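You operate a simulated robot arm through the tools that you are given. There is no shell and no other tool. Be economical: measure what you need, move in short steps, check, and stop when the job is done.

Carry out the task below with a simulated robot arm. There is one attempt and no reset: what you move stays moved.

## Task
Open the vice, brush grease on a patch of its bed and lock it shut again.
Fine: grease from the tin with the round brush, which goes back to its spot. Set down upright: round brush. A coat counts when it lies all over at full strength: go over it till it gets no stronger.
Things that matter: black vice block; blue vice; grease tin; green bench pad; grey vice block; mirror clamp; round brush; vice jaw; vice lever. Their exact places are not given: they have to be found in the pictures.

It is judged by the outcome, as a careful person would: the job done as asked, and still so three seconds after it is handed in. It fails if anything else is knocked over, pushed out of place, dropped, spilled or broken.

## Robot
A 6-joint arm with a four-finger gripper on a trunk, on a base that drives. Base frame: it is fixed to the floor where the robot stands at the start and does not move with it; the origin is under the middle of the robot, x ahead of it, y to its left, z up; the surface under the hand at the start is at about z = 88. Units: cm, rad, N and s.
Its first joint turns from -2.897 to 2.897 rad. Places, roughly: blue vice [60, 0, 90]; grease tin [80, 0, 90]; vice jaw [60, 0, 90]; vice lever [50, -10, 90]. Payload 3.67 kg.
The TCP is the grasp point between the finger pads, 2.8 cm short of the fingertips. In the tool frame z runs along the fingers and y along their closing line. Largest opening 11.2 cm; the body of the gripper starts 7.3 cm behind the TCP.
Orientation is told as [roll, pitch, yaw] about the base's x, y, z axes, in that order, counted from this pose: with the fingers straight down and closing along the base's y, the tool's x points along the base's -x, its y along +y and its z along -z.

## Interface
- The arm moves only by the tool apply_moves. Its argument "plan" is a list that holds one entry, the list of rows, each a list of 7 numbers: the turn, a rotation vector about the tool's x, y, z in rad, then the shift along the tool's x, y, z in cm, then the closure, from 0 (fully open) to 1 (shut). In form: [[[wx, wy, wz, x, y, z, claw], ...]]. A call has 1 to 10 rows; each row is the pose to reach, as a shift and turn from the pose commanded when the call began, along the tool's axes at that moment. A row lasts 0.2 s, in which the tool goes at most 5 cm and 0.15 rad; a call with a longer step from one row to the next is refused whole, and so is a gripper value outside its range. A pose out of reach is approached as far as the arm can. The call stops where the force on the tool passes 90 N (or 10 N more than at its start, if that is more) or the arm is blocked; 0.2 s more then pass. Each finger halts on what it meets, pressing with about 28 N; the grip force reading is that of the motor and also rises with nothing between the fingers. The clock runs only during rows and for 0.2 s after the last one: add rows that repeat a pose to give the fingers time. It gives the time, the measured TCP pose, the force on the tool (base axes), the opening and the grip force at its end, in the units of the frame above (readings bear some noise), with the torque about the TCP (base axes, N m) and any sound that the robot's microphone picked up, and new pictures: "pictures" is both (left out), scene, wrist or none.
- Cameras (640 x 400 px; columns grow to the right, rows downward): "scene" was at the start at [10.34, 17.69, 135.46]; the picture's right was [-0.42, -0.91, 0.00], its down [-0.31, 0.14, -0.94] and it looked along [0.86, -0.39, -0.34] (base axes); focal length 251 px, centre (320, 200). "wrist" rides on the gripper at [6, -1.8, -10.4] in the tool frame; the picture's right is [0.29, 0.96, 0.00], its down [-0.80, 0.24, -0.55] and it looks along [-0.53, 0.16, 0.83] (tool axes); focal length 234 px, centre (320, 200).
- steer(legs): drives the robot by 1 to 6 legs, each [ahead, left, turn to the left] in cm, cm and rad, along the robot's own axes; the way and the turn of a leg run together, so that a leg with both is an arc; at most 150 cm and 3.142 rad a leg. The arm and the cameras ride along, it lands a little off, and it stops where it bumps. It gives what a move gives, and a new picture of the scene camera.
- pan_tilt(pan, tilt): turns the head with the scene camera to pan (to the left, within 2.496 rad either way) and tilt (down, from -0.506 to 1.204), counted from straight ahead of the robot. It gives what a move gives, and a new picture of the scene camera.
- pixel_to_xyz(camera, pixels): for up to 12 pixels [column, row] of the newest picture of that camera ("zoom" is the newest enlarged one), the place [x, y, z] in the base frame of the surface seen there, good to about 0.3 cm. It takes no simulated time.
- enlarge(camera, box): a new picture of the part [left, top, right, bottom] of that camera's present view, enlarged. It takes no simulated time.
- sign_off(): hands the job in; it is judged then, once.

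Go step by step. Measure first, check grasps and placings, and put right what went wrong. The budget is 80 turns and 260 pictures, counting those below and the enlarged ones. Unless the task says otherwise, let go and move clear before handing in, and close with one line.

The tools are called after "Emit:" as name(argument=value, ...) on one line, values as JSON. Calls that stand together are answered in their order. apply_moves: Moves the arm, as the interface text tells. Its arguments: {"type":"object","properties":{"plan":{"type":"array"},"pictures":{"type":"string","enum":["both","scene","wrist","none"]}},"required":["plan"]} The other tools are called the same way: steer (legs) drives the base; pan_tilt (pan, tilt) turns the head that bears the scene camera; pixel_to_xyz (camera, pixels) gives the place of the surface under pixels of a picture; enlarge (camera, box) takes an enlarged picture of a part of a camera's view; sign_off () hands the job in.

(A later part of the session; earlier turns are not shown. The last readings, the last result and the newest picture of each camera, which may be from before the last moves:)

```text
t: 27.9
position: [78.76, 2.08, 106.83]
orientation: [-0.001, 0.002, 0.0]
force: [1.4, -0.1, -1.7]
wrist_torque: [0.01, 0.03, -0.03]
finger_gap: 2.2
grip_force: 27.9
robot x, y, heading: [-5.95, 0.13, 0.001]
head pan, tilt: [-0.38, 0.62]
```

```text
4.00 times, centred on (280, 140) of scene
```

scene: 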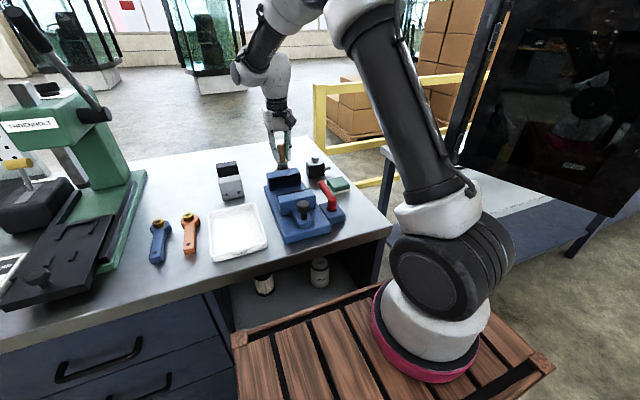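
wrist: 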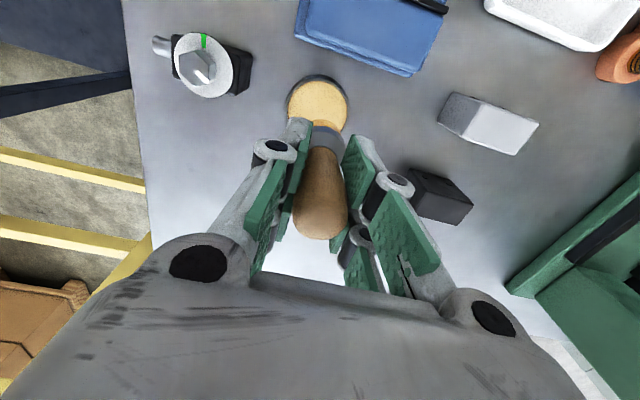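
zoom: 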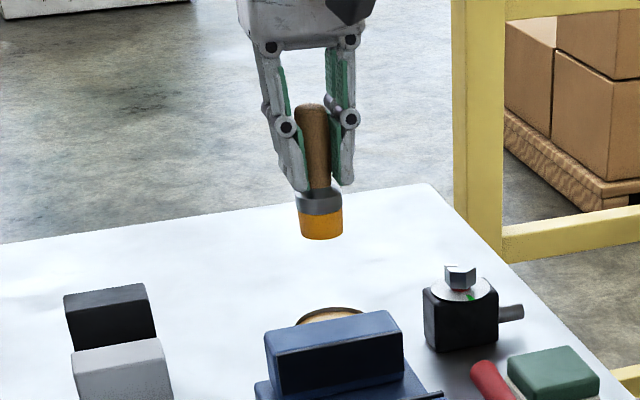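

The bristles are loaded with orange grease. I'll carry the brush over the fixed jaw to mid-slot (64,3.6) and look for a patch mark before touching.

Emit:
apply_moves(plan=[[[0, 0, 0, 4, 0.4, 0, 1], [0, 0, 0, 8, 0.8, 0, 1], [0, 0, 0, 12, 1.2, 0, 1], [0, 0, 0, 14.8, 1.6, 0, 1]]], pictures="wrist")

Emit:
enlarge(camera="scene", box=[250, 140, 350, 240])

Emit:
enlarge(camera="wrist", box=[240, 20, 420, 200])

```text
t: 28.9
position: [63.99, 3.34, 106.6]
orientation: [0.0, 0.0, 0.0]
force: [1.3, 0.0, -1.5]
wrist_torque: [-0.02, 0.06, 0.0]
finger_gap: 2.19
grip_force: 28.2
robot x, y, heading: [-5.85, 0.14, 0.003]
head pan, tilt: [-0.38, 0.62]
```

wrist: 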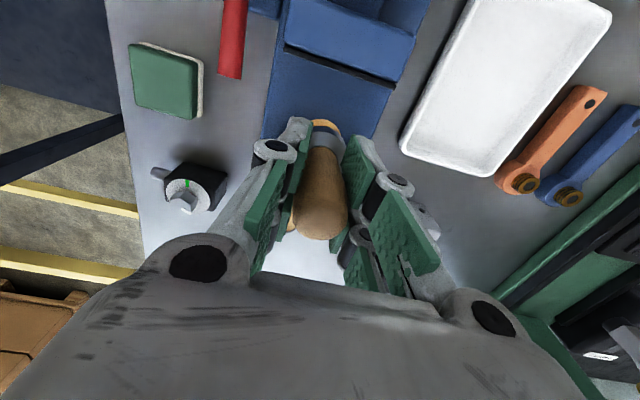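

```text
4.00 times, centred on (300, 190) of scene
```

zoom: 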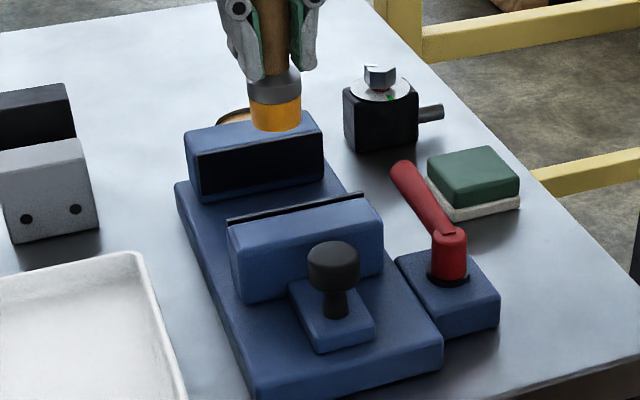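

```text
2.22 times, centred on (330, 110) of wrist
```

zoom: 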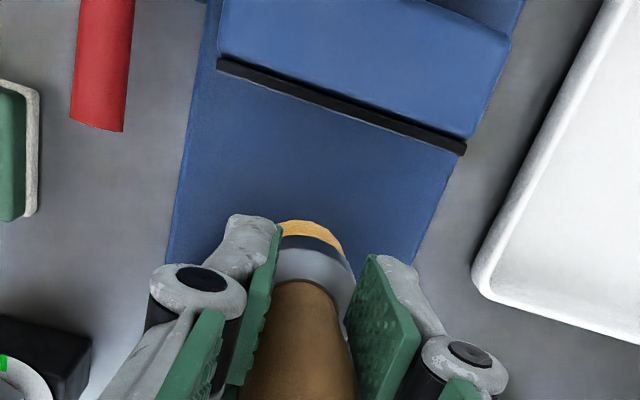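

No mark is visible; the patch should show as it is coated. I'll lower to first contact at mid-slot.

Emit:
apply_moves(plan=[[[0, 0, 0, 0, 0, 3, 1], [0, 0, 0, 0, 0, 6, 1], [0, 0, 0, 0, 0, 7.5, 1], [0, 0, 0, 0, 0, 8, 1], [0, 0, 0, 0, 0, 8.2, 1]]], pictures="none")

Emit:
enlarge(camera="scene", box=[250, 140, 350, 240])

```text
t: 30.1
position: [63.88, 3.35, 98.4]
orientation: [-0.001, 0.0, -0.001]
force: [-0.3, -0.3, -0.7]
wrist_torque: [0.01, 0.03, -0.02]
finger_gap: 2.19
grip_force: 27.9
robot x, y, heading: [-5.81, 0.04, 0.004]
head pan, tilt: [-0.38, 0.62]
```

```text
4.00 times, centred on (300, 190) of scene
```

zoom: 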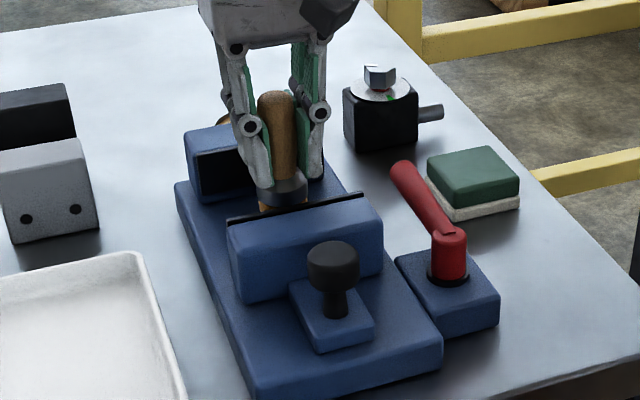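

No contact yet. I'll creep down further.

Emit:
apply_moves(plan=[[[0, 0, 0, 0, 0, 0.2, 1], [0, 0, 0, 0, 0, 0.4, 1], [0, 0, 0, 0, 0, 0.4, 1]]], pictures="none")

```text
t: 30.9
position: [63.89, 3.35, 98.03]
orientation: [0.0, 0.001, -0.001]
force: [0.3, 0.3, -1.2]
wrist_torque: [0.01, -0.03, -0.02]
finger_gap: 2.2
grip_force: 28.0
robot x, y, heading: [-5.69, 0.27, 0.002]
head pan, tilt: [-0.38, 0.62]
```

Emit:
apply_moves(plan=[[[0, 0, 0, 0, 0, 0.2, 1], [0, 0, 0, 0, 0, 0.4, 1], [0, 0, 0, 0, 0, 0.4, 1]]], pictures="wrist")

Emit:
enlarge(camera="wrist", box=[240, 20, 420, 200])

```text
t: 31.7
position: [63.98, 3.4, 97.92]
orientation: [-0.001, -0.003, 0.0]
force: [-1.9, -4.8, 33.0]
wrist_torque: [-0.14, -0.02, -0.01]
finger_gap: 2.23
grip_force: 28.3
robot x, y, heading: [-5.91, -0.15, 0.005]
head pan, tilt: [-0.38, 0.62]
```

wrist: 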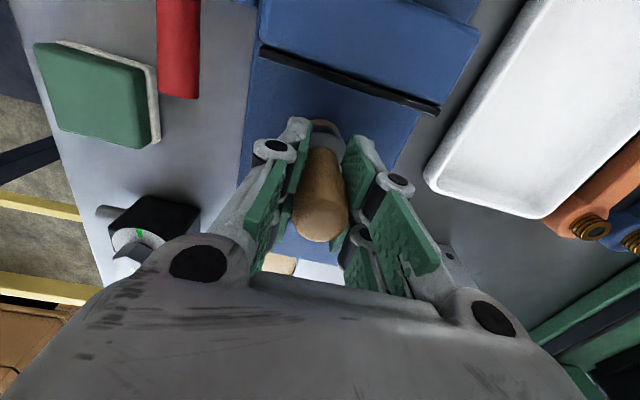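

```text
2.22 times, centred on (330, 110) of wrist
```

zoom: 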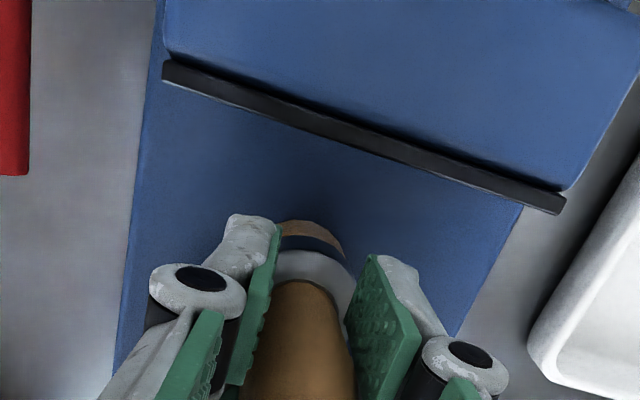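

Contact is at TCP z≈97.95 (33 N). I'll ease up 0.15 and make a stroke along y, then look.

Emit:
apply_moves(plan=[[[0, 0, 0, 0, 0, -0.15, 1], [0, 0, 0, 0, 1, -0.15, 1], [0, 0, 0, 0, 2, -0.15, 1], [0, 0, 0, 0, 3, -0.15, 1], [0, 0, 0, 0, 2, -0.15, 1], [0, 0, 0, 0, 1, -0.15, 1], [0, 0, 0, 0, 0, -0.15, 1], [0, 0, 0, 0, -1, -0.15, 1], [0, 0, 0, 0, -2, -0.15, 1], [0, 0, 0, 0, -3, -0.15, 1]]], pictures="wrist")

Emit:
enlarge(camera="wrist", box=[240, 20, 480, 220])

Emit:
enlarge(camera="scene", box=[250, 140, 350, 240])

```text
t: 33.9
position: [63.92, 0.33, 98.01]
orientation: [0.0, 0.002, -0.002]
force: [-0.2, 0.8, -0.1]
wrist_torque: [0.0, -0.02, 0.01]
finger_gap: 2.19
grip_force: 28.2
robot x, y, heading: [-5.69, 0.07, 0.002]
head pan, tilt: [-0.38, 0.62]
```

wrist: 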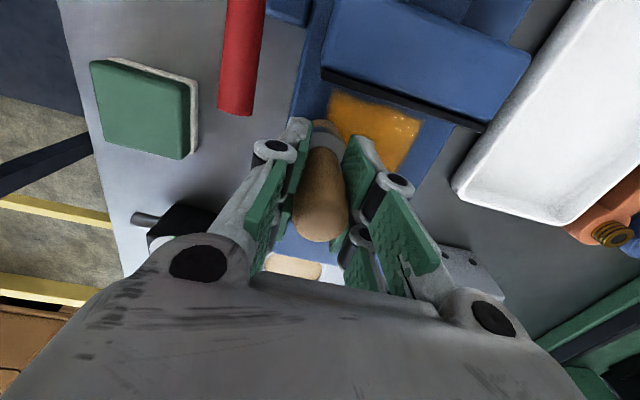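

```text
2.00 times, centred on (360, 120) of wrist
```

zoom: 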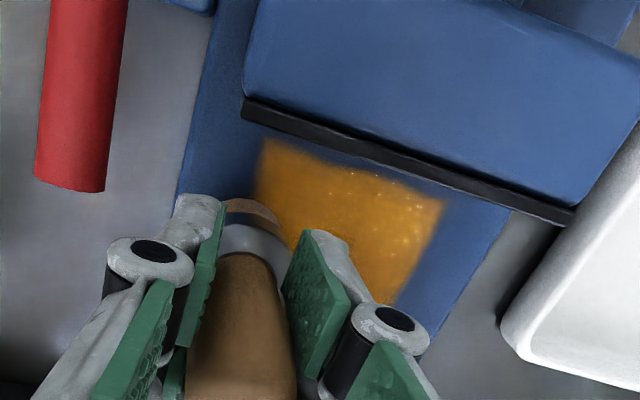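

```text
4.00 times, centred on (300, 190) of scene
```

zoom: 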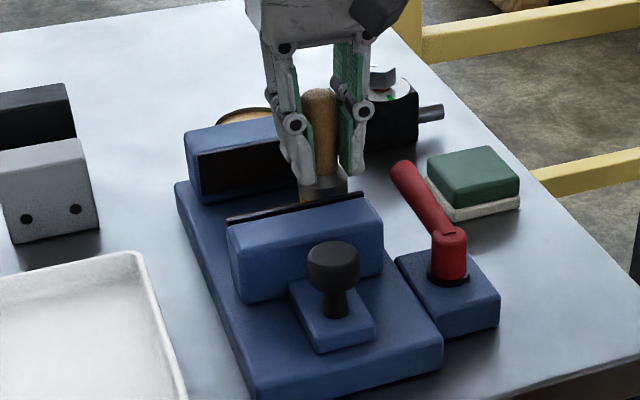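

An orange coat appears. I'll lift and step back to see its full extent.

Emit:
apply_moves(plan=[[[0, 0, 0, 0, 0, -3, 1], [0, 0, 0, 0, 0, -7, 1], [0, 0, 0, -4, 0, -9, 1], [0, 0, 0, -8, 0, -9, 1], [0, 0, 0, -10, 2, -9, 1]]], pictures="wrist")

Emit:
enlarge(camera="wrist", box=[220, 0, 440, 140])

```text
t: 35.1
position: [73.94, 2.25, 106.88]
orientation: [0.001, 0.001, -0.002]
force: [0.1, -0.7, -0.1]
wrist_torque: [0.02, -0.01, -0.02]
finger_gap: 2.19
grip_force: 28.0
robot x, y, heading: [-5.49, 0.14, -0.002]
head pan, tilt: [-0.38, 0.62]
```

wrist: 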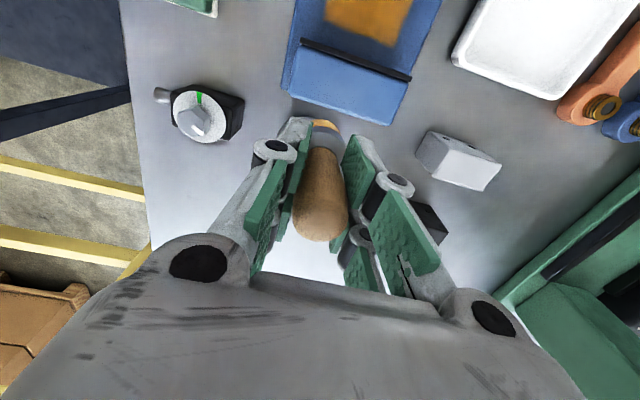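

```text
2.86 times, centred on (330, 70) of wrist
```

zoom: 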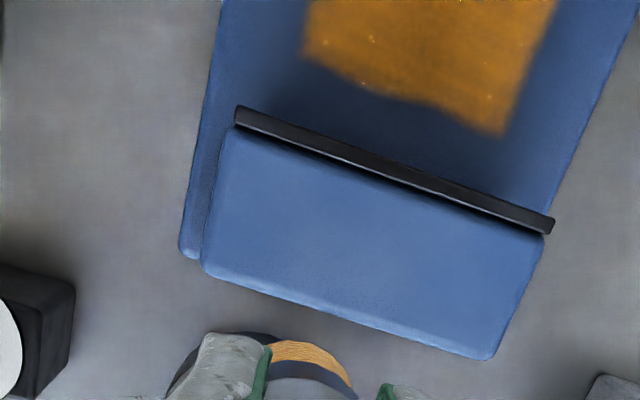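

I'll go higher and further back so that the whole patch is in view.

Emit:
apply_moves(plan=[[[0, 0, 0, 3, 0.5, -3, 1], [0, 0, 0, 7, 1, -6, 1], [0, 0, 0, 11, 1.5, -9, 1], [0, 0, 0, 14, 1.5, -9, 1]]], pictures="wrist")

Emit:
enlarge(camera="wrist", box=[240, 60, 400, 190])

```text
refused: row 2 steps farther than a row can; nothing moved
```

```text
3.08 times, centred on (320, 125) of wrist
```

zoom: 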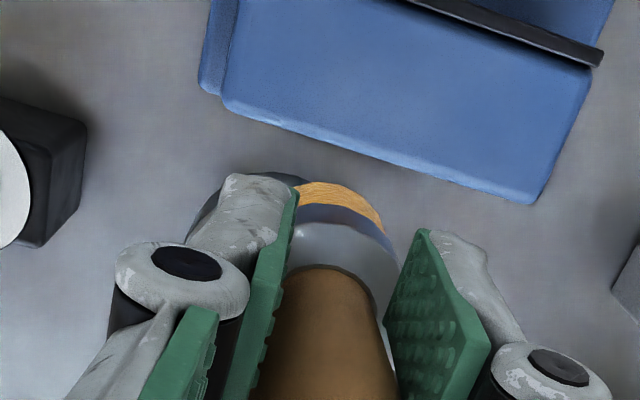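

Emit:
apply_moves(plan=[[[0, 0, 0, 3, 0.5, -2, 1], [0, 0, 0, 6, 1, -5, 1], [0, 0, 0, 10, 1.5, -7, 1], [0, 0, 0, 14, 1.5, -9, 1]]], pictures="wrist")

Emit:
enlarge(camera="wrist", box=[240, 40, 400, 170])

```text
t: 36.1
position: [60.21, 3.99, 115.83]
orientation: [0.002, 0.002, -0.001]
force: [0.1, -0.2, -2.1]
wrist_torque: [-0.01, 0.06, -0.01]
finger_gap: 2.22
grip_force: 28.0
robot x, y, heading: [-6.03, 0.09, -0.003]
head pan, tilt: [-0.38, 0.62]
```

wrist: 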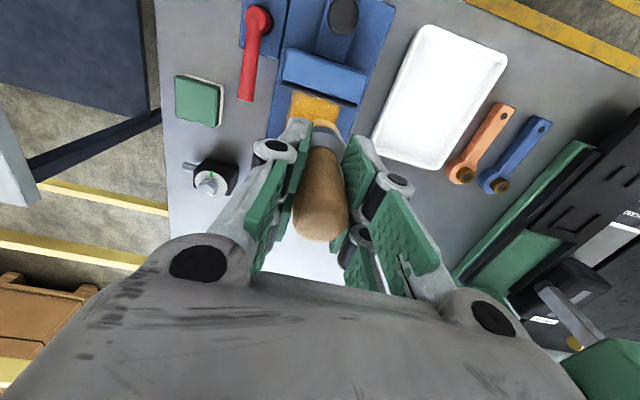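

```text
3.08 times, centred on (320, 105) of wrist
```

zoom: 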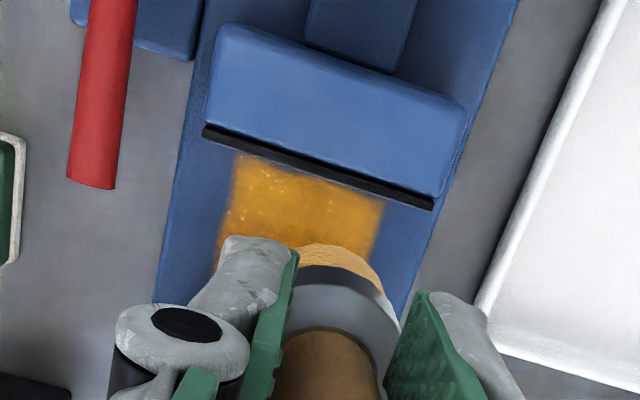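

Emit:
pixel_to_xyz(camera="zoom", pixels=[[240, 160], [232, 190], [222, 235], [380, 205], [370, 240], [300, 180], [345, 192], [215, 142], [425, 205], [190, 190], [408, 230]])

```text
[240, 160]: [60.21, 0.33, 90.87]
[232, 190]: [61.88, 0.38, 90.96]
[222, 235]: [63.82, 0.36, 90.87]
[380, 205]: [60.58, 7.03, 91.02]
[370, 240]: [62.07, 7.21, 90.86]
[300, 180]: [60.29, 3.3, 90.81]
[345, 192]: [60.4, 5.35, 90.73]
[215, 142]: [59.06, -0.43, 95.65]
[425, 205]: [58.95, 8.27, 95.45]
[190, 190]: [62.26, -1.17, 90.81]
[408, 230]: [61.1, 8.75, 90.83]
```

The patch's y edges are straight at about 0.35 and 7.1. I'll move ahead 9 cm for an unblocked, near-vertical view of its x extent.

Emit:
apply_moves(plan=[[[0, 0, 0, -4, 0, 0, 1], [0, 0, 0, -8, 0, 0, 1], [0, 0, 0, -9, 0, 0, 1]]], pictures="wrist")

Emit:
enlarge(camera="wrist", box=[240, 0, 420, 110])

```text
t: 36.9
position: [69.15, 3.94, 115.93]
orientation: [-0.001, 0.0, -0.001]
force: [0.3, -0.1, -1.6]
wrist_torque: [-0.05, -0.02, 0.03]
finger_gap: 2.22
grip_force: 27.7
robot x, y, heading: [-5.74, -0.02, -0.002]
head pan, tilt: [-0.38, 0.62]
```

wrist: 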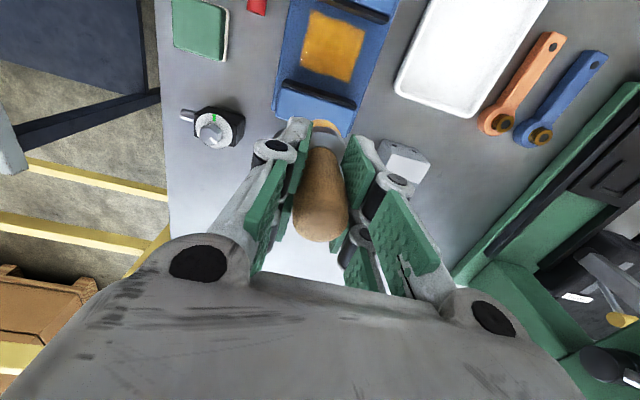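

```text
3.56 times, centred on (330, 55) of wrist
```

zoom: 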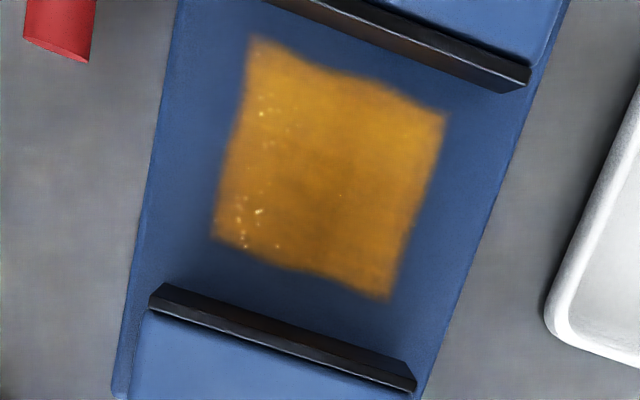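

Emit:
pixel_to_xyz(camera="zoom", pixels=[[255, 38], [215, 235], [443, 115], [388, 298], [345, 75], [300, 270], [230, 140], [415, 210], [330, 170], [400, 60], [280, 320]])

```text
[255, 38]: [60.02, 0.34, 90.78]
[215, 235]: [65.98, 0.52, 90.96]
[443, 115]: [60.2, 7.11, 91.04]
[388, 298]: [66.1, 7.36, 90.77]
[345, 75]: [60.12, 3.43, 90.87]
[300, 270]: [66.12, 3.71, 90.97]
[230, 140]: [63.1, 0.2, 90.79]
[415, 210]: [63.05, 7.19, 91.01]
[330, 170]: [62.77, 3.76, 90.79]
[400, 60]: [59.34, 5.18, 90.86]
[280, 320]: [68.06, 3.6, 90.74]
```

The patch spans x≈60.0–66.1, y≈0.3–7.2, and the coat looks weaker towards the edges. I'll go over it in rows, starting at (65.2, 0.6).

Emit:
apply_moves(plan=[[[0, 0, 0, 2, -2, 0, 1], [0, 0, 0, 3.95, -3.3, 3, 1], [0, 0, 0, 3.95, -3.3, 7, 1], [0, 0, 0, 3.95, -3.3, 11, 1], [0, 0, 0, 3.95, -3.3, 15, 1], [0, 0, 0, 3.95, -3.3, 17.5, 1], [0, 0, 0, 3.95, -3.3, 18.0, 1]]], pictures="none")

Emit:
apply_moves(plan=[[[0, 0, 0, 0, 0.8, 0.1, 1], [0, 0, 0, 0, 2.4, 0.1, 1], [0, 0, 0, 0, 4, 0.1, 1], [0, 0, 0, 0, 5.5, 0.1, 1], [0, 0, 0, 0, 6.5, 0.1, 1], [0, 0, 0, 1.2, 6.5, 0.1, 1], [0, 0, 0, 1.2, 5, 0.1, 1], [0, 0, 0, 1.2, 3.2, 0.1, 1], [0, 0, 0, 1.2, 1.5, 0.1, 1], [0, 0, 0, 1.2, 0, 0.1, 1]]], pictures="none")

Emit:
apply_moves(plan=[[[0, 0, 0, 1.2, 0, 0, 1], [0, 0, 0, 1.2, 1.6, 0, 1], [0, 0, 0, 1.2, 3.2, 0, 1], [0, 0, 0, 1.2, 5, 0, 1], [0, 0, 0, 1.2, 6.5, 0, 1], [0, 0, 0, 2.4, 6.5, 0, 1], [0, 0, 0, 2.4, 5, 0, 1], [0, 0, 0, 2.4, 3.2, 0, 1], [0, 0, 0, 2.4, 1.5, 0, 1], [0, 0, 0, 2.4, 0, 0, 1]]], pictures="wrist")

```text
t: 38.5
position: [65.16, 0.78, 97.89]
orientation: [0.0, -0.001, -0.002]
force: [-2.6, 0.8, 11.9]
wrist_torque: [0.09, 0.0, 0.01]
finger_gap: 2.18
grip_force: 27.4
robot x, y, heading: [-5.91, 0.28, -0.001]
head pan, tilt: [-0.38, 0.62]
```

```text
t: 40.7
position: [63.92, 0.55, 97.84]
orientation: [0.0, 0.0, -0.001]
force: [-0.2, 3.8, 11.2]
wrist_torque: [0.24, -0.05, 0.04]
finger_gap: 2.19
grip_force: 28.0
robot x, y, heading: [-5.74, -0.17, -0.002]
head pan, tilt: [-0.38, 0.62]
```

```text
t: 42.9
position: [61.5, 0.68, 97.86]
orientation: [-0.001, 0.001, 0.001]
force: [0.4, 0.1, -0.5]
wrist_torque: [-0.01, -0.01, -0.01]
finger_gap: 2.22
grip_force: 27.7
robot x, y, heading: [-5.93, -0.1, 0.001]
head pan, tilt: [-0.38, 0.62]
```

wrist: 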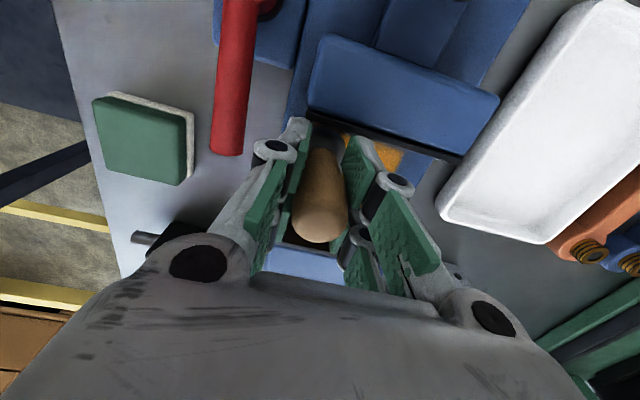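

I'll make one more pass at x=61.5 with light pressure, then lift away and inspect.

Emit:
apply_moves(plan=[[[0, 0, 0, 0, 0, 0.15, 1], [0, 0, 0, 0, 1.6, 0.15, 1], [0, 0, 0, 0, 3.2, 0.15, 1], [0, 0, 0, 0, 5, 0.15, 1], [0, 0, 0, 0, 6.5, 0.15, 1], [0, 0, 0, -1.5, 6.5, 0.15, 1], [0, 0, 0, -1.5, 4.7, 0.15, 1], [0, 0, 0, -1.5, 2.9, 0.15, 1], [0, 0, 0, -1.5, 1.2, 0.15, 1], [0, 0, 0, -1.5, 0, 0.15, 1]]], pictures="none")

Emit:
apply_moves(plan=[[[0, 0, 0, 0, 0, -4, 1], [0, 0, 0, 0, 1, -8, 1], [0, 0, 0, -1, 2, -12.5, 1], [0, 0, 0, -4, 3.2, -16, 1], [0, 0, 0, -6.4, 3.2, -18, 1]]], pictures="wrist")

Emit:
enlarge(camera="wrist", box=[240, 0, 420, 110])

```text
t: 45.1
position: [62.99, 0.81, 97.65]
orientation: [0.0, 0.0, 0.0]
force: [0.0, 9.8, 24.8]
wrist_torque: [0.5, -0.18, 0.04]
finger_gap: 2.2
grip_force: 28.5
robot x, y, heading: [-5.79, -0.05, 0.002]
head pan, tilt: [-0.38, 0.62]
```

```text
t: 46.3
position: [69.37, 3.82, 115.64]
orientation: [-0.001, 0.001, 0.0]
force: [-0.3, 0.3, -0.1]
wrist_torque: [0.01, 0.0, 0.02]
finger_gap: 2.19
grip_force: 27.6
robot x, y, heading: [-5.37, 0.0, -0.003]
head pan, tilt: [-0.38, 0.62]
```

wrist: 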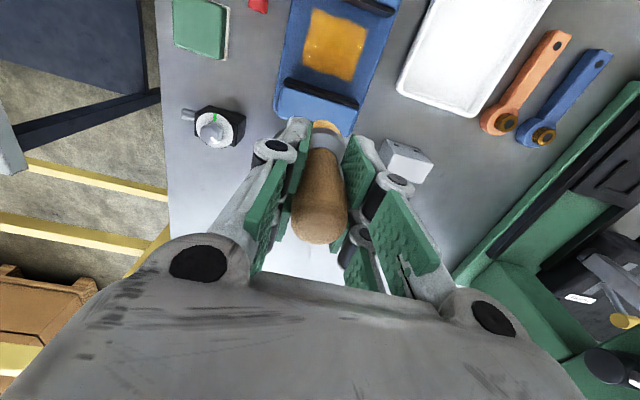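

```text
3.56 times, centred on (330, 55) of wrist
```

zoom: 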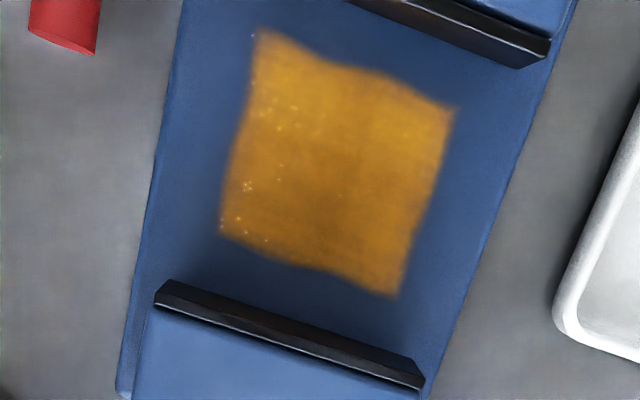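

The coat looks uniform, but I can't tell if it is at full strength. I'll reload at the tin, go over it again and compare.

Emit:
apply_moves(plan=[[[0, 0, 0, -4, -1, 2, 1], [0, 0, 0, -8, -1.7, 4, 1], [0, 0, 0, -9.4, -1.9, 8, 1], [0, 0, 0, -9.4, -1.9, 12, 1], [0, 0, 0, -9.4, -1.9, 16, 1], [0, 0, 0, -9.4, -1.9, 17.5, 1], [0, 0, 0, -9.4, -1.9, 18, 1], [0, 0, 0, -9.1, -1.7, 18, 1], [0, 0, 0, -9.6, -2.1, 18, 1], [0, 0, 0, -9.4, -1.9, 18, 1]]], pictures="none")

Emit:
enlarge(camera="scene", box=[230, 90, 330, 190])

```text
t: 48.5
position: [78.77, 1.85, 97.69]
orientation: [0.0, -0.001, 0.0]
force: [-0.2, -0.9, -1.7]
wrist_torque: [0.0, 0.01, 0.0]
finger_gap: 2.22
grip_force: 28.5
robot x, y, heading: [-5.75, -0.06, 0.002]
head pan, tilt: [-0.38, 0.62]
```

```text
4.00 times, centred on (280, 140) of scene
```

zoom: 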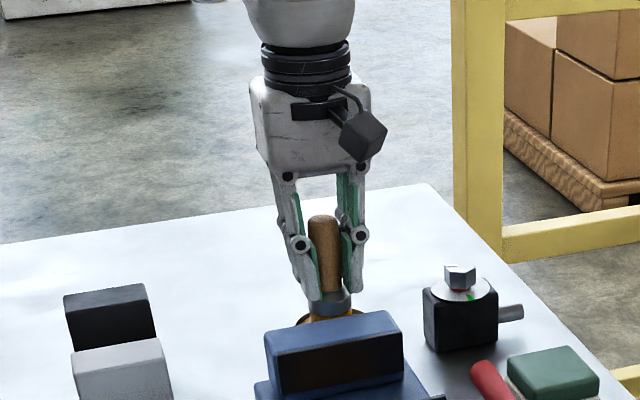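

I'll press slightly more for contact, then lift.

Emit:
apply_moves(plan=[[[0, 0, 0, 0, 0, 0.3, 1], [0, 0, 0, 0.3, 0, 0.4, 1], [0, 0, 0, -0.3, 0.2, 0.4, 1], [0, 0, 0, 0, 0, 0.4, 1]]], pictures="none")

Emit:
apply_moves(plan=[[[0, 0, 0, 0, 0, -4, 1], [0, 0, 0, 0, 0, -8.2, 1], [0, 0, 0, 4, 0, -9, 1], [0, 0, 0, 8, 0, -9, 1], [0, 0, 0, 12, -0.5, -9, 1], [0, 0, 0, 13.6, -1.2, -9, 1], [0, 0, 0, 13.6, -1.2, -5, 1], [0, 0, 0, 13.6, -1.2, -1.5, 1], [0, 0, 0, 13.6, -1.2, 0.2, 1]]], pictures="none")

Emit:
enlarge(camera="scene", box=[250, 140, 350, 240])

```text
t: 49.5
position: [78.94, 1.99, 97.57]
orientation: [0.001, -0.009, -0.001]
force: [7.1, 9.2, 31.3]
wrist_torque: [0.32, -0.39, 0.02]
finger_gap: 2.2
grip_force: 28.0
robot x, y, heading: [-5.54, -0.16, 0.0]
head pan, tilt: [-0.38, 0.62]
```

```text
t: 51.5
position: [65.23, 0.81, 97.43]
orientation: [0.0, -0.005, 0.001]
force: [-1.7, 0.6, 29.1]
wrist_torque: [0.01, -0.01, 0.01]
finger_gap: 2.22
grip_force: 27.8
robot x, y, heading: [-6.01, 0.09, 0.001]
head pan, tilt: [-0.38, 0.62]
```

```text
4.00 times, centred on (300, 190) of scene
```

zoom: 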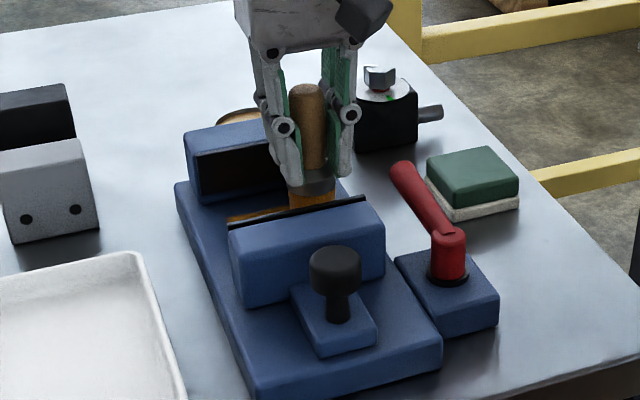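

Contact is about 29 N. I'll ease up 0.1 and brush the whole patch again in rows.

Emit:
apply_moves(plan=[[[0, 0, 0, 0, 1.2, -0.1, 1], [0, 0, 0, 0, 2.8, -0.1, 1], [0, 0, 0, 0, 4.4, -0.1, 1], [0, 0, 0, 0, 6.2, -0.1, 1], [0, 0, 0, 1.2, 6.2, -0.1, 1], [0, 0, 0, 1.2, 4.6, -0.1, 1], [0, 0, 0, 1.2, 2.8, -0.1, 1], [0, 0, 0, 1.2, 1.2, -0.1, 1], [0, 0, 0, 1.2, -0.2, -0.1, 1], [0, 0, 0, 2.4, -0.2, -0.1, 1]]], pictures="none")

Emit:
apply_moves(plan=[[[0, 0, 0, 0, 1.6, 0, 1], [0, 0, 0, 0, 3.2, 0, 1], [0, 0, 0, 0, 4.8, 0, 1], [0, 0, 0, 0, 6.4, 0, 1], [0, 0, 0, 1.2, 6.4, 0.05, 1], [0, 0, 0, 1.2, 4.8, 0.05, 1], [0, 0, 0, 1.2, 3.2, 0.05, 1], [0, 0, 0, 1.2, 1.6, 0.05, 1], [0, 0, 0, 1.2, 0, 0.05, 1], [0, 0, 0, 0, 0, 0.05, 1]]], pictures="none")

Emit:
apply_moves(plan=[[[0, 0, 0, 0, 0, -4, 1], [0, 0, 0, 0, 1, -8, 1], [0, 0, 0, -1, 2, -12.5, 1], [0, 0, 0, -4, 3.2, -16, 1], [0, 0, 0, -6.6, 3.2, -18, 1]]], pictures="wrist")

Emit:
enlarge(camera="wrist", box=[240, 0, 420, 110])

```text
t: 53.7
position: [62.59, 0.57, 97.05]
orientation: [-0.001, 0.001, 0.001]
force: [3.9, -1.4, 12.5]
wrist_torque: [-0.22, -0.27, 0.03]
finger_gap: 2.18
grip_force: 28.2
robot x, y, heading: [-5.54, -0.25, -0.006]
head pan, tilt: [-0.38, 0.62]
```

```text
t: 55.9
position: [62.64, 0.42, 97.07]
orientation: [-0.001, 0.002, -0.002]
force: [-3.7, 1.5, 7.2]
wrist_torque: [0.01, 0.22, -0.03]
finger_gap: 2.22
grip_force: 27.9
robot x, y, heading: [-5.73, -0.2, 0.003]
head pan, tilt: [-0.38, 0.62]
```

```text
t: 57.1
position: [69.4, 3.82, 115.31]
orientation: [0.0, 0.0, -0.001]
force: [-0.4, -1.0, -0.2]
wrist_torque: [0.01, 0.0, -0.02]
finger_gap: 2.2
grip_force: 28.2
robot x, y, heading: [-5.74, 0.26, -0.003]
head pan, tilt: [-0.38, 0.62]
```

wrist: 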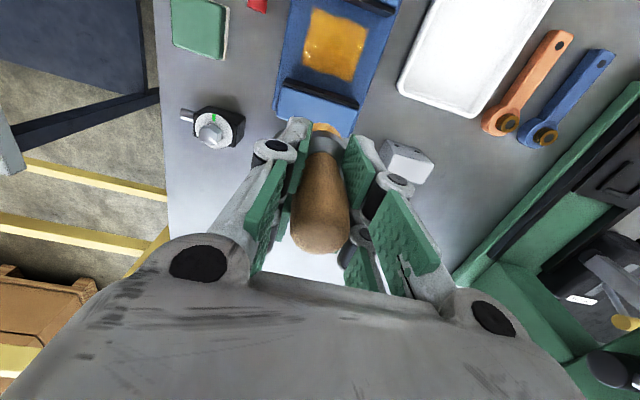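

```text
3.56 times, centred on (330, 55) of wrist
```

zoom: 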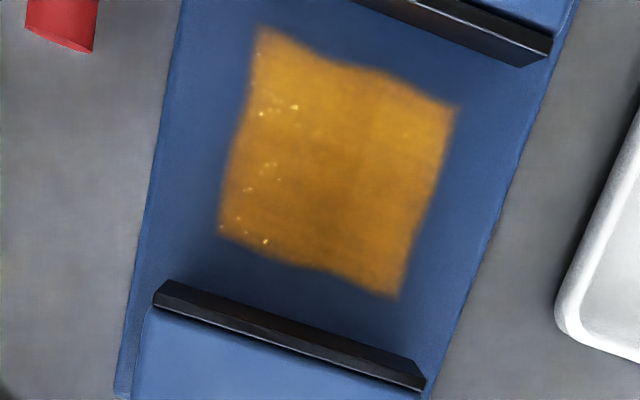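

The coat looks the same as before the second pass, so it is at full strength. The brush has slid up to about 6.2 cm below the TCP. I'll check that it is upright in the grip, then carry it back.

Emit:
apply_moves(plan=[[[0, 0, 0, -4, 0, 2, 1], [0, 0, 0, -8, 0, 4, 1], [0, 0, 0, -11, -3, 6, 1], [0, 0, 0, -13.5, -7, 7, 1], [0, 0, 0, -15, -11, 9, 1], [0, 0, 0, -15, -13.3, 12, 1]]], pictures="wrist")

Emit:
enlarge(camera="scene", box=[260, 90, 360, 190])

```text
t: 58.5
position: [84.21, -9.67, 102.97]
orientation: [0.001, -0.001, 0.0]
force: [0.1, 0.9, -0.3]
wrist_torque: [-0.02, -0.04, -0.03]
finger_gap: 2.22
grip_force: 27.7
robot x, y, heading: [-5.89, 0.01, -0.0]
head pan, tilt: [-0.38, 0.62]
```

wrist: 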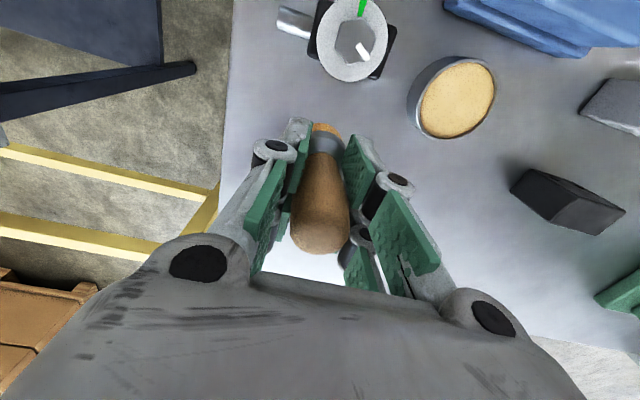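

```text
4.00 times, centred on (310, 140) of scene
```

zoom: 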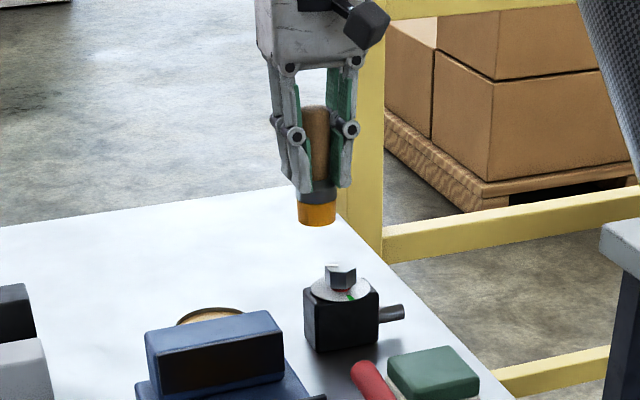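

The brush is upright. I'll lower it onto its spot, approaching contact slowly.

Emit:
apply_moves(plan=[[[0, 0, 0, -0.15, 0.15, 4, 1], [0, 0, 0, -0.15, 0.15, 7, 1], [0, 0, 0, -0.15, 0.15, 8, 1], [0, 0, 0, -0.15, 0.15, 8.4, 1], [0, 0, 0, -0.15, 0.15, 8.6, 1]]], pictures="none")

```text
t: 59.7
position: [84.64, -9.53, 94.55]
orientation: [0.0, -0.001, -0.001]
force: [-0.4, 0.1, 0.6]
wrist_torque: [0.0, -0.04, 0.02]
finger_gap: 2.19
grip_force: 28.7
robot x, y, heading: [-5.92, 0.06, -0.0]
head pan, tilt: [-0.38, 0.62]
```

Emit:
apply_moves(plan=[[[0, 0, 0, 0.15, 0, 0.2, 1], [0, 0, 0, 0.15, 0, 0.4, 1], [0, 0, 0, 0.15, 0, 0.4, 1]]], pictures="none")

```text
t: 60.5
position: [84.34, -9.47, 94.22]
orientation: [0.0, -0.005, 0.0]
force: [-2.2, 0.2, 20.9]
wrist_torque: [0.01, 0.23, 0.04]
finger_gap: 2.18
grip_force: 28.1
robot x, y, heading: [-5.87, -0.3, 0.001]
head pan, tilt: [-0.38, 0.62]
```

The brush is on the bench (21 N at z 94.2, as expected). I'll ease off 0.2, open slowly and lift.

Emit:
apply_moves(plan=[[[0, 0, 0, 0, 0, -0.15, 0.9], [0, 0, 0, 0, 0, -0.2, 0.75], [0, 0, 0, 0, 0, -0.2, 0.6], [0, 0, 0, 0, 0, -0.2, 0.5], [0, 0, 0, 0, 0, -2, 0.5], [0, 0, 0, 0, 0, -6, 0.5], [0, 0, 0, 0, 0, -11, 0.5], [0, 0, 0, 4, 0, -13, 0.5]]], pictures="wrist")

Emit:
enlarge(camera="scene", box=[250, 130, 350, 230])

```text
t: 62.3
position: [80.22, -9.6, 107.08]
orientation: [0.0, 0.002, -0.001]
force: [1.7, -0.1, -1.4]
wrist_torque: [0.01, 0.07, -0.01]
finger_gap: 5.61
grip_force: 0.0
robot x, y, heading: [-5.77, -0.08, -0.001]
head pan, tilt: [-0.38, 0.62]
```

wrist: 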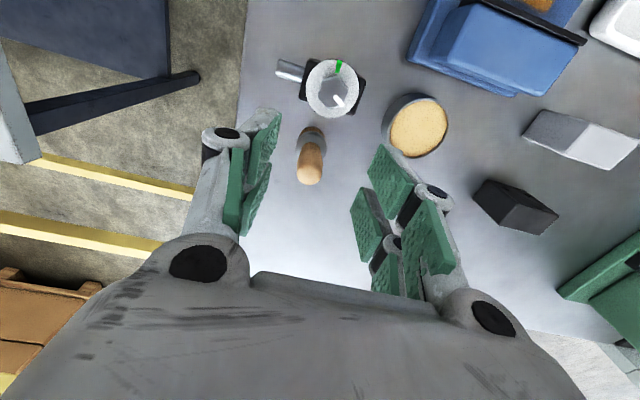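

```text
4.00 times, centred on (300, 180) of scene
```

zoom: 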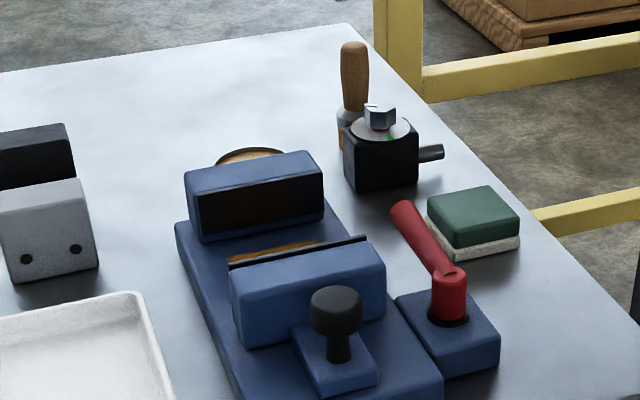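

The brush stands upright. I'll verify its position.

Emit:
pixel_to_xyz(camera="wrist", pixels=[[309, 177], [310, 165], [298, 172], [321, 172], [325, 145]])

Emit:
steer(legs=[[-5, 0, 0]])

```text
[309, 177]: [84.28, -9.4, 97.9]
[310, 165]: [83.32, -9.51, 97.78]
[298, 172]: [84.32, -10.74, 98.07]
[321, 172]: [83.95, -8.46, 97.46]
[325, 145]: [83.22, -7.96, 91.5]
```

```text
t: 63.2
position: [75.28, -9.54, 107.25]
orientation: [-0.001, -0.001, -0.001]
force: [-0.2, -0.6, 0.1]
wrist_torque: [-0.03, 0.0, 0.01]
finger_gap: 5.61
grip_force: 0.0
robot x, y, heading: [-10.77, -0.03, -0.002]
head pan, tilt: [-0.38, 0.62]
```

scene: 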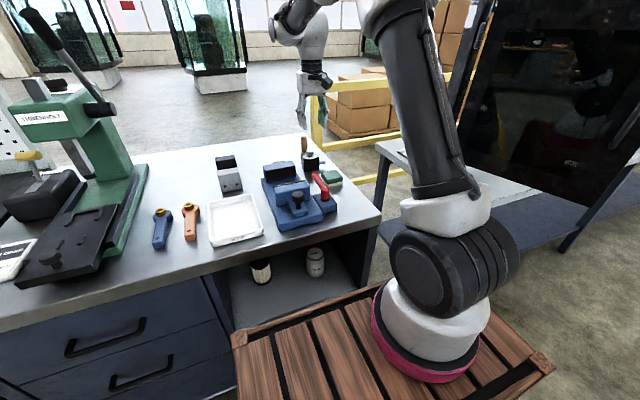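

The brush is within about 0.2 cm of its original spot. Next I'll return to the knob at about (50.8,3.7).

Emit:
apply_moves(plan=[[[0, 0, 0, 4, 2.2, 0, 0.5], [0, 0, 0, 8, 4.4, 0, 0.5], [0, 0, 0, 12, 6.6, 0, 0.5], [0, 0, 0, 16, 8.8, 0, 0.5], [0, 0, 0, 20, 11, 0, 0.5], [0, 0, 0, 24, 13.2, 0, 0.5], [0, 0, 0, 24.5, 13.2, 4, 0.5]]], pictures="wrist")

Emit:
pixel_to_xyz(camera="wrist", pixels=[[320, 180], [320, 195]])

```text
t: 64.8
position: [50.73, 3.66, 103.07]
orientation: [0.001, 0.001, -0.001]
force: [-0.6, 0.8, 0.3]
wrist_torque: [0.02, -0.01, 0.0]
finger_gap: 5.59
grip_force: 0.1
robot x, y, heading: [-10.94, -0.22, -0.005]
head pan, tilt: [-0.38, 0.62]
```

wrist: 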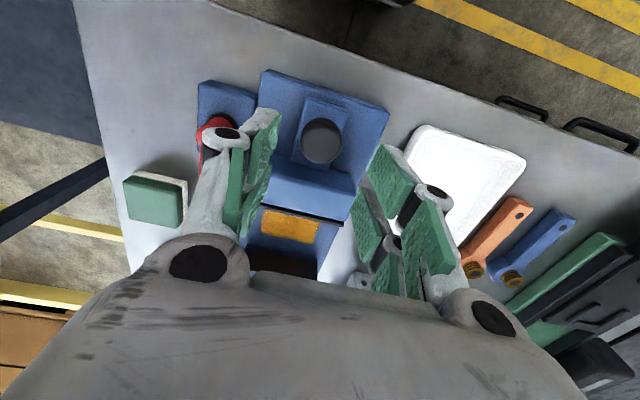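

```text
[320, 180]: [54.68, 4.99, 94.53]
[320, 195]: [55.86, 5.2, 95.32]
```

The knob sits between the fingers at image (321,143). I'll descend and grip.

Emit:
apply_moves(plan=[[[0, 0, 0, 0, 0, 4, 0.5], [0, 0, 0, 0, 0, 7.1, 0.5], [0, 0, 0, 0, 0, 7.1, 0.8], [0, 0, 0, 0, 0, 7.1, 0.95], [0, 0, 0, 0, 0, 7.1, 0.95]]], pictures="wrist")

```text
t: 66.0
position: [50.76, 3.78, 96.01]
orientation: [0.002, -0.002, 0.0]
force: [-0.5, 29.8, -6.6]
wrist_torque: [0.63, -0.66, 0.15]
finger_gap: 2.93
grip_force: 44.8
robot x, y, heading: [-10.69, -0.12, 0.001]
head pan, tilt: [-0.38, 0.62]
```

wrist: 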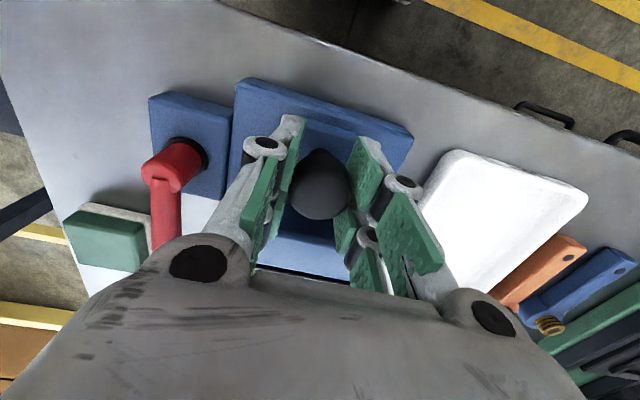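

Gripped. I'll push the jaw forward to closed (about 8.7 cm).

Emit:
apply_moves(plan=[[[0, 0, 0, -1.2, 0.15, 0, 0.95], [0, 0, 0, -2.4, 0.15, 0, 0.95], [0, 0, 0, -3.6, 0.15, 0, 0.95], [0, 0, 0, -4.8, 0.15, 0, 0.95], [0, 0, 0, -6, 0.15, 0, 0.95], [0, 0, 0, -7.2, 0.15, 0, 0.95], [0, 0, 0, -8.2, 0.15, 0, 0.95], [0, 0, 0, -8.6, 0.15, 0, 0.95]]], pictures="wrist")

```text
t: 67.8
position: [59.47, 3.91, 96.05]
orientation: [0.0, 0.001, -0.001]
force: [0.0, 26.0, -9.4]
wrist_torque: [0.34, 0.67, 0.05]
finger_gap: 2.97
grip_force: 46.1
robot x, y, heading: [-11.02, -0.39, 0.0]
head pan, tilt: [-0.38, 0.62]
```

wrist: 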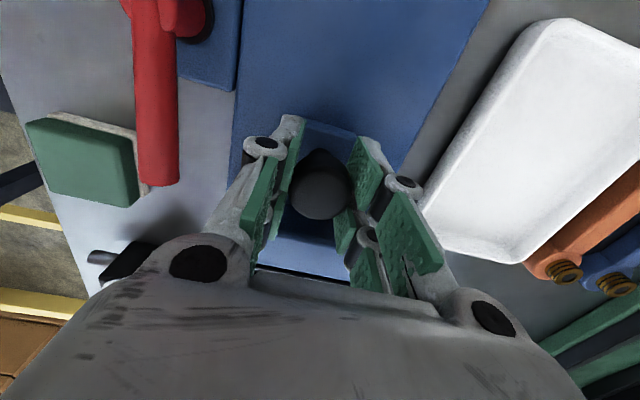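

No stop felt yet, so I'll push a little further until force builds.

Emit:
apply_moves(plan=[[[0, 0, 0, -0.3, 0, 0, 0.95], [0, 0, 0, -0.6, 0, 0, 0.95], [0, 0, 0, -0.6, 0, 0, 0.95]]], pictures="none")

```text
t: 68.6
position: [59.73, 3.8, 96.12]
orientation: [-0.003, 0.004, 0.0]
force: [-24.7, 22.3, 3.6]
wrist_torque: [0.31, 0.49, 0.13]
finger_gap: 2.93
grip_force: 45.1
robot x, y, heading: [-10.85, -0.22, -0.001]
head pan, tilt: [-0.38, 0.62]
```

The stop gives −25 N, so the jaw is closed. I'll release, lift and check the gap.

Emit:
apply_moves(plan=[[[0, 0, 0, -0.4, 0, 0, 0.75], [0, 0, 0, -0.2, 0, 0, 0.55], [0, 0, 0, -0.2, 0, 0, 0.5], [0, 0, 0, -0.2, 0, -4, 0.5], [0, 0, 0, -0.2, 0, -8, 0.5], [0, 0, 0, 3, -3, -10.5, 0.6]]], pictures="both")

Emit:
enlarge(camera="wrist", box=[220, 60, 420, 260])

Emit:
enlarge(camera="scene", box=[245, 125, 365, 245])

```text
refused: row 6 steps farther than a row can; nothing moved
```

```text
2.00 times, centred on (320, 160) of wrist
```

zoom: 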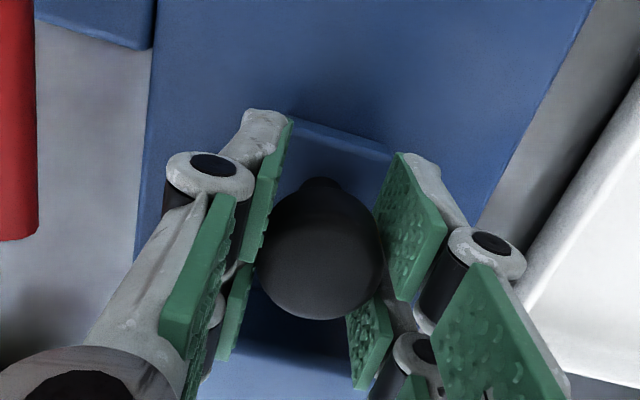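

```text
3.33 times, centred on (305, 185) of scene
```

zoom: 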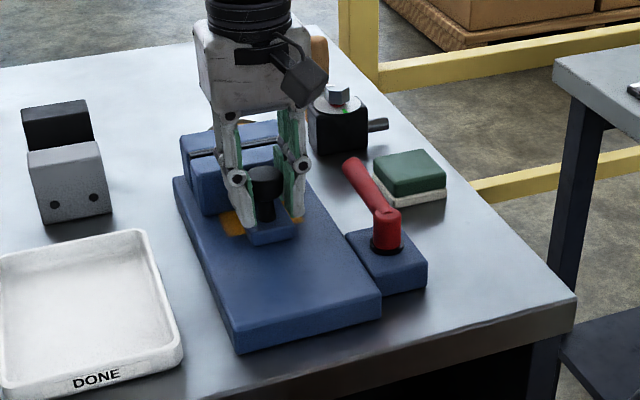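

Emit:
apply_moves(plan=[[[0, 0, 0, -0.4, 0, 0, 0.75], [0, 0, 0, -0.2, 0, 0, 0.55], [0, 0, 0, -0.2, 0, 0, 0.5], [0, 0, 0, -0.2, 0, -4, 0.5], [0, 0, 0, -0.2, 0, -8, 0.5], [0, 0, 0, 2, -2, -11, 0.6]]], pictures="both")

Emit:
enlarge(camera="scene", box=[245, 125, 365, 245])

```text
t: 70.0
position: [58.05, 1.73, 106.85]
orientation: [0.0, 0.002, 0.001]
force: [0.3, 0.0, -0.7]
wrist_torque: [0.0, 0.02, 0.02]
finger_gap: 4.5
grip_force: 0.1
robot x, y, heading: [-10.81, 0.17, 0.002]
head pan, tilt: [-0.38, 0.62]
```

scene: 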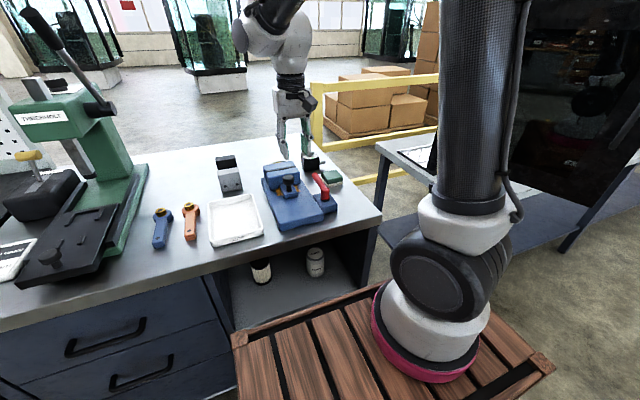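
wrist: 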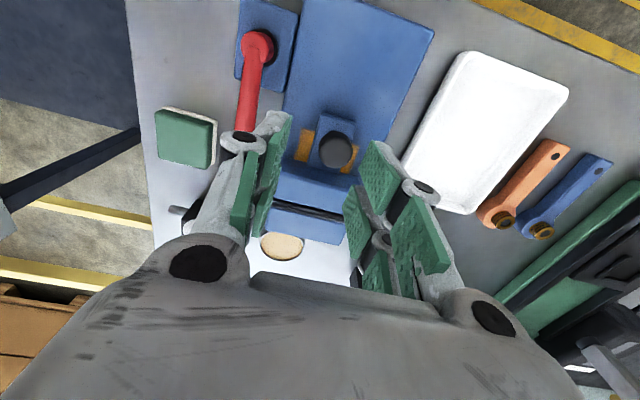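

```text
3.33 times, centred on (305, 185) of scene
```

zoom: 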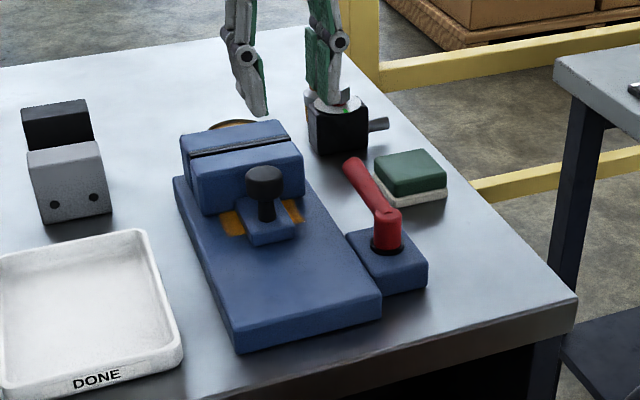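

The jaw is closed as at the start and the coat is intact. Next I'll go to the lever at (59.4,−5.6), straddle it and grip.

Emit:
apply_moves(plan=[[[0, 0, 0, -0.5, -4, 0, 0.6], [0, 0, 0, -1.35, -7.3, 0, 0.6], [0, 0, 0, -1.35, -7.3, 4, 0.6], [0, 0, 0, -1.35, -7.3, 8, 0.6], [0, 0, 0, -1.35, -7.3, 11.5, 0.6], [0, 0, 0, -1.35, -7.3, 11.5, 0.75], [0, 0, 0, -1.35, -7.3, 11.5, 0.82], [0, 0, 0, -1.35, -7.3, 11.5, 0.82]]], pictures="wrist")

```text
t: 71.8
position: [59.26, -5.55, 95.52]
orientation: [0.0, 0.001, -0.001]
force: [0.8, 4.3, -1.8]
wrist_torque: [0.04, -0.1, -0.09]
finger_gap: 2.26
grip_force: 2.1
robot x, y, heading: [-10.93, 0.16, 0.002]
head pan, tilt: [-0.38, 0.62]
```

wrist: 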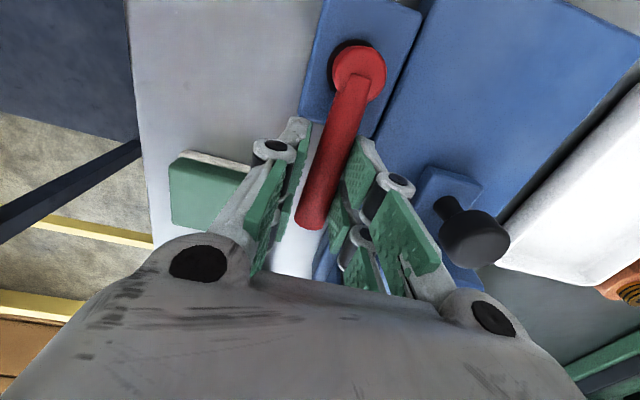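

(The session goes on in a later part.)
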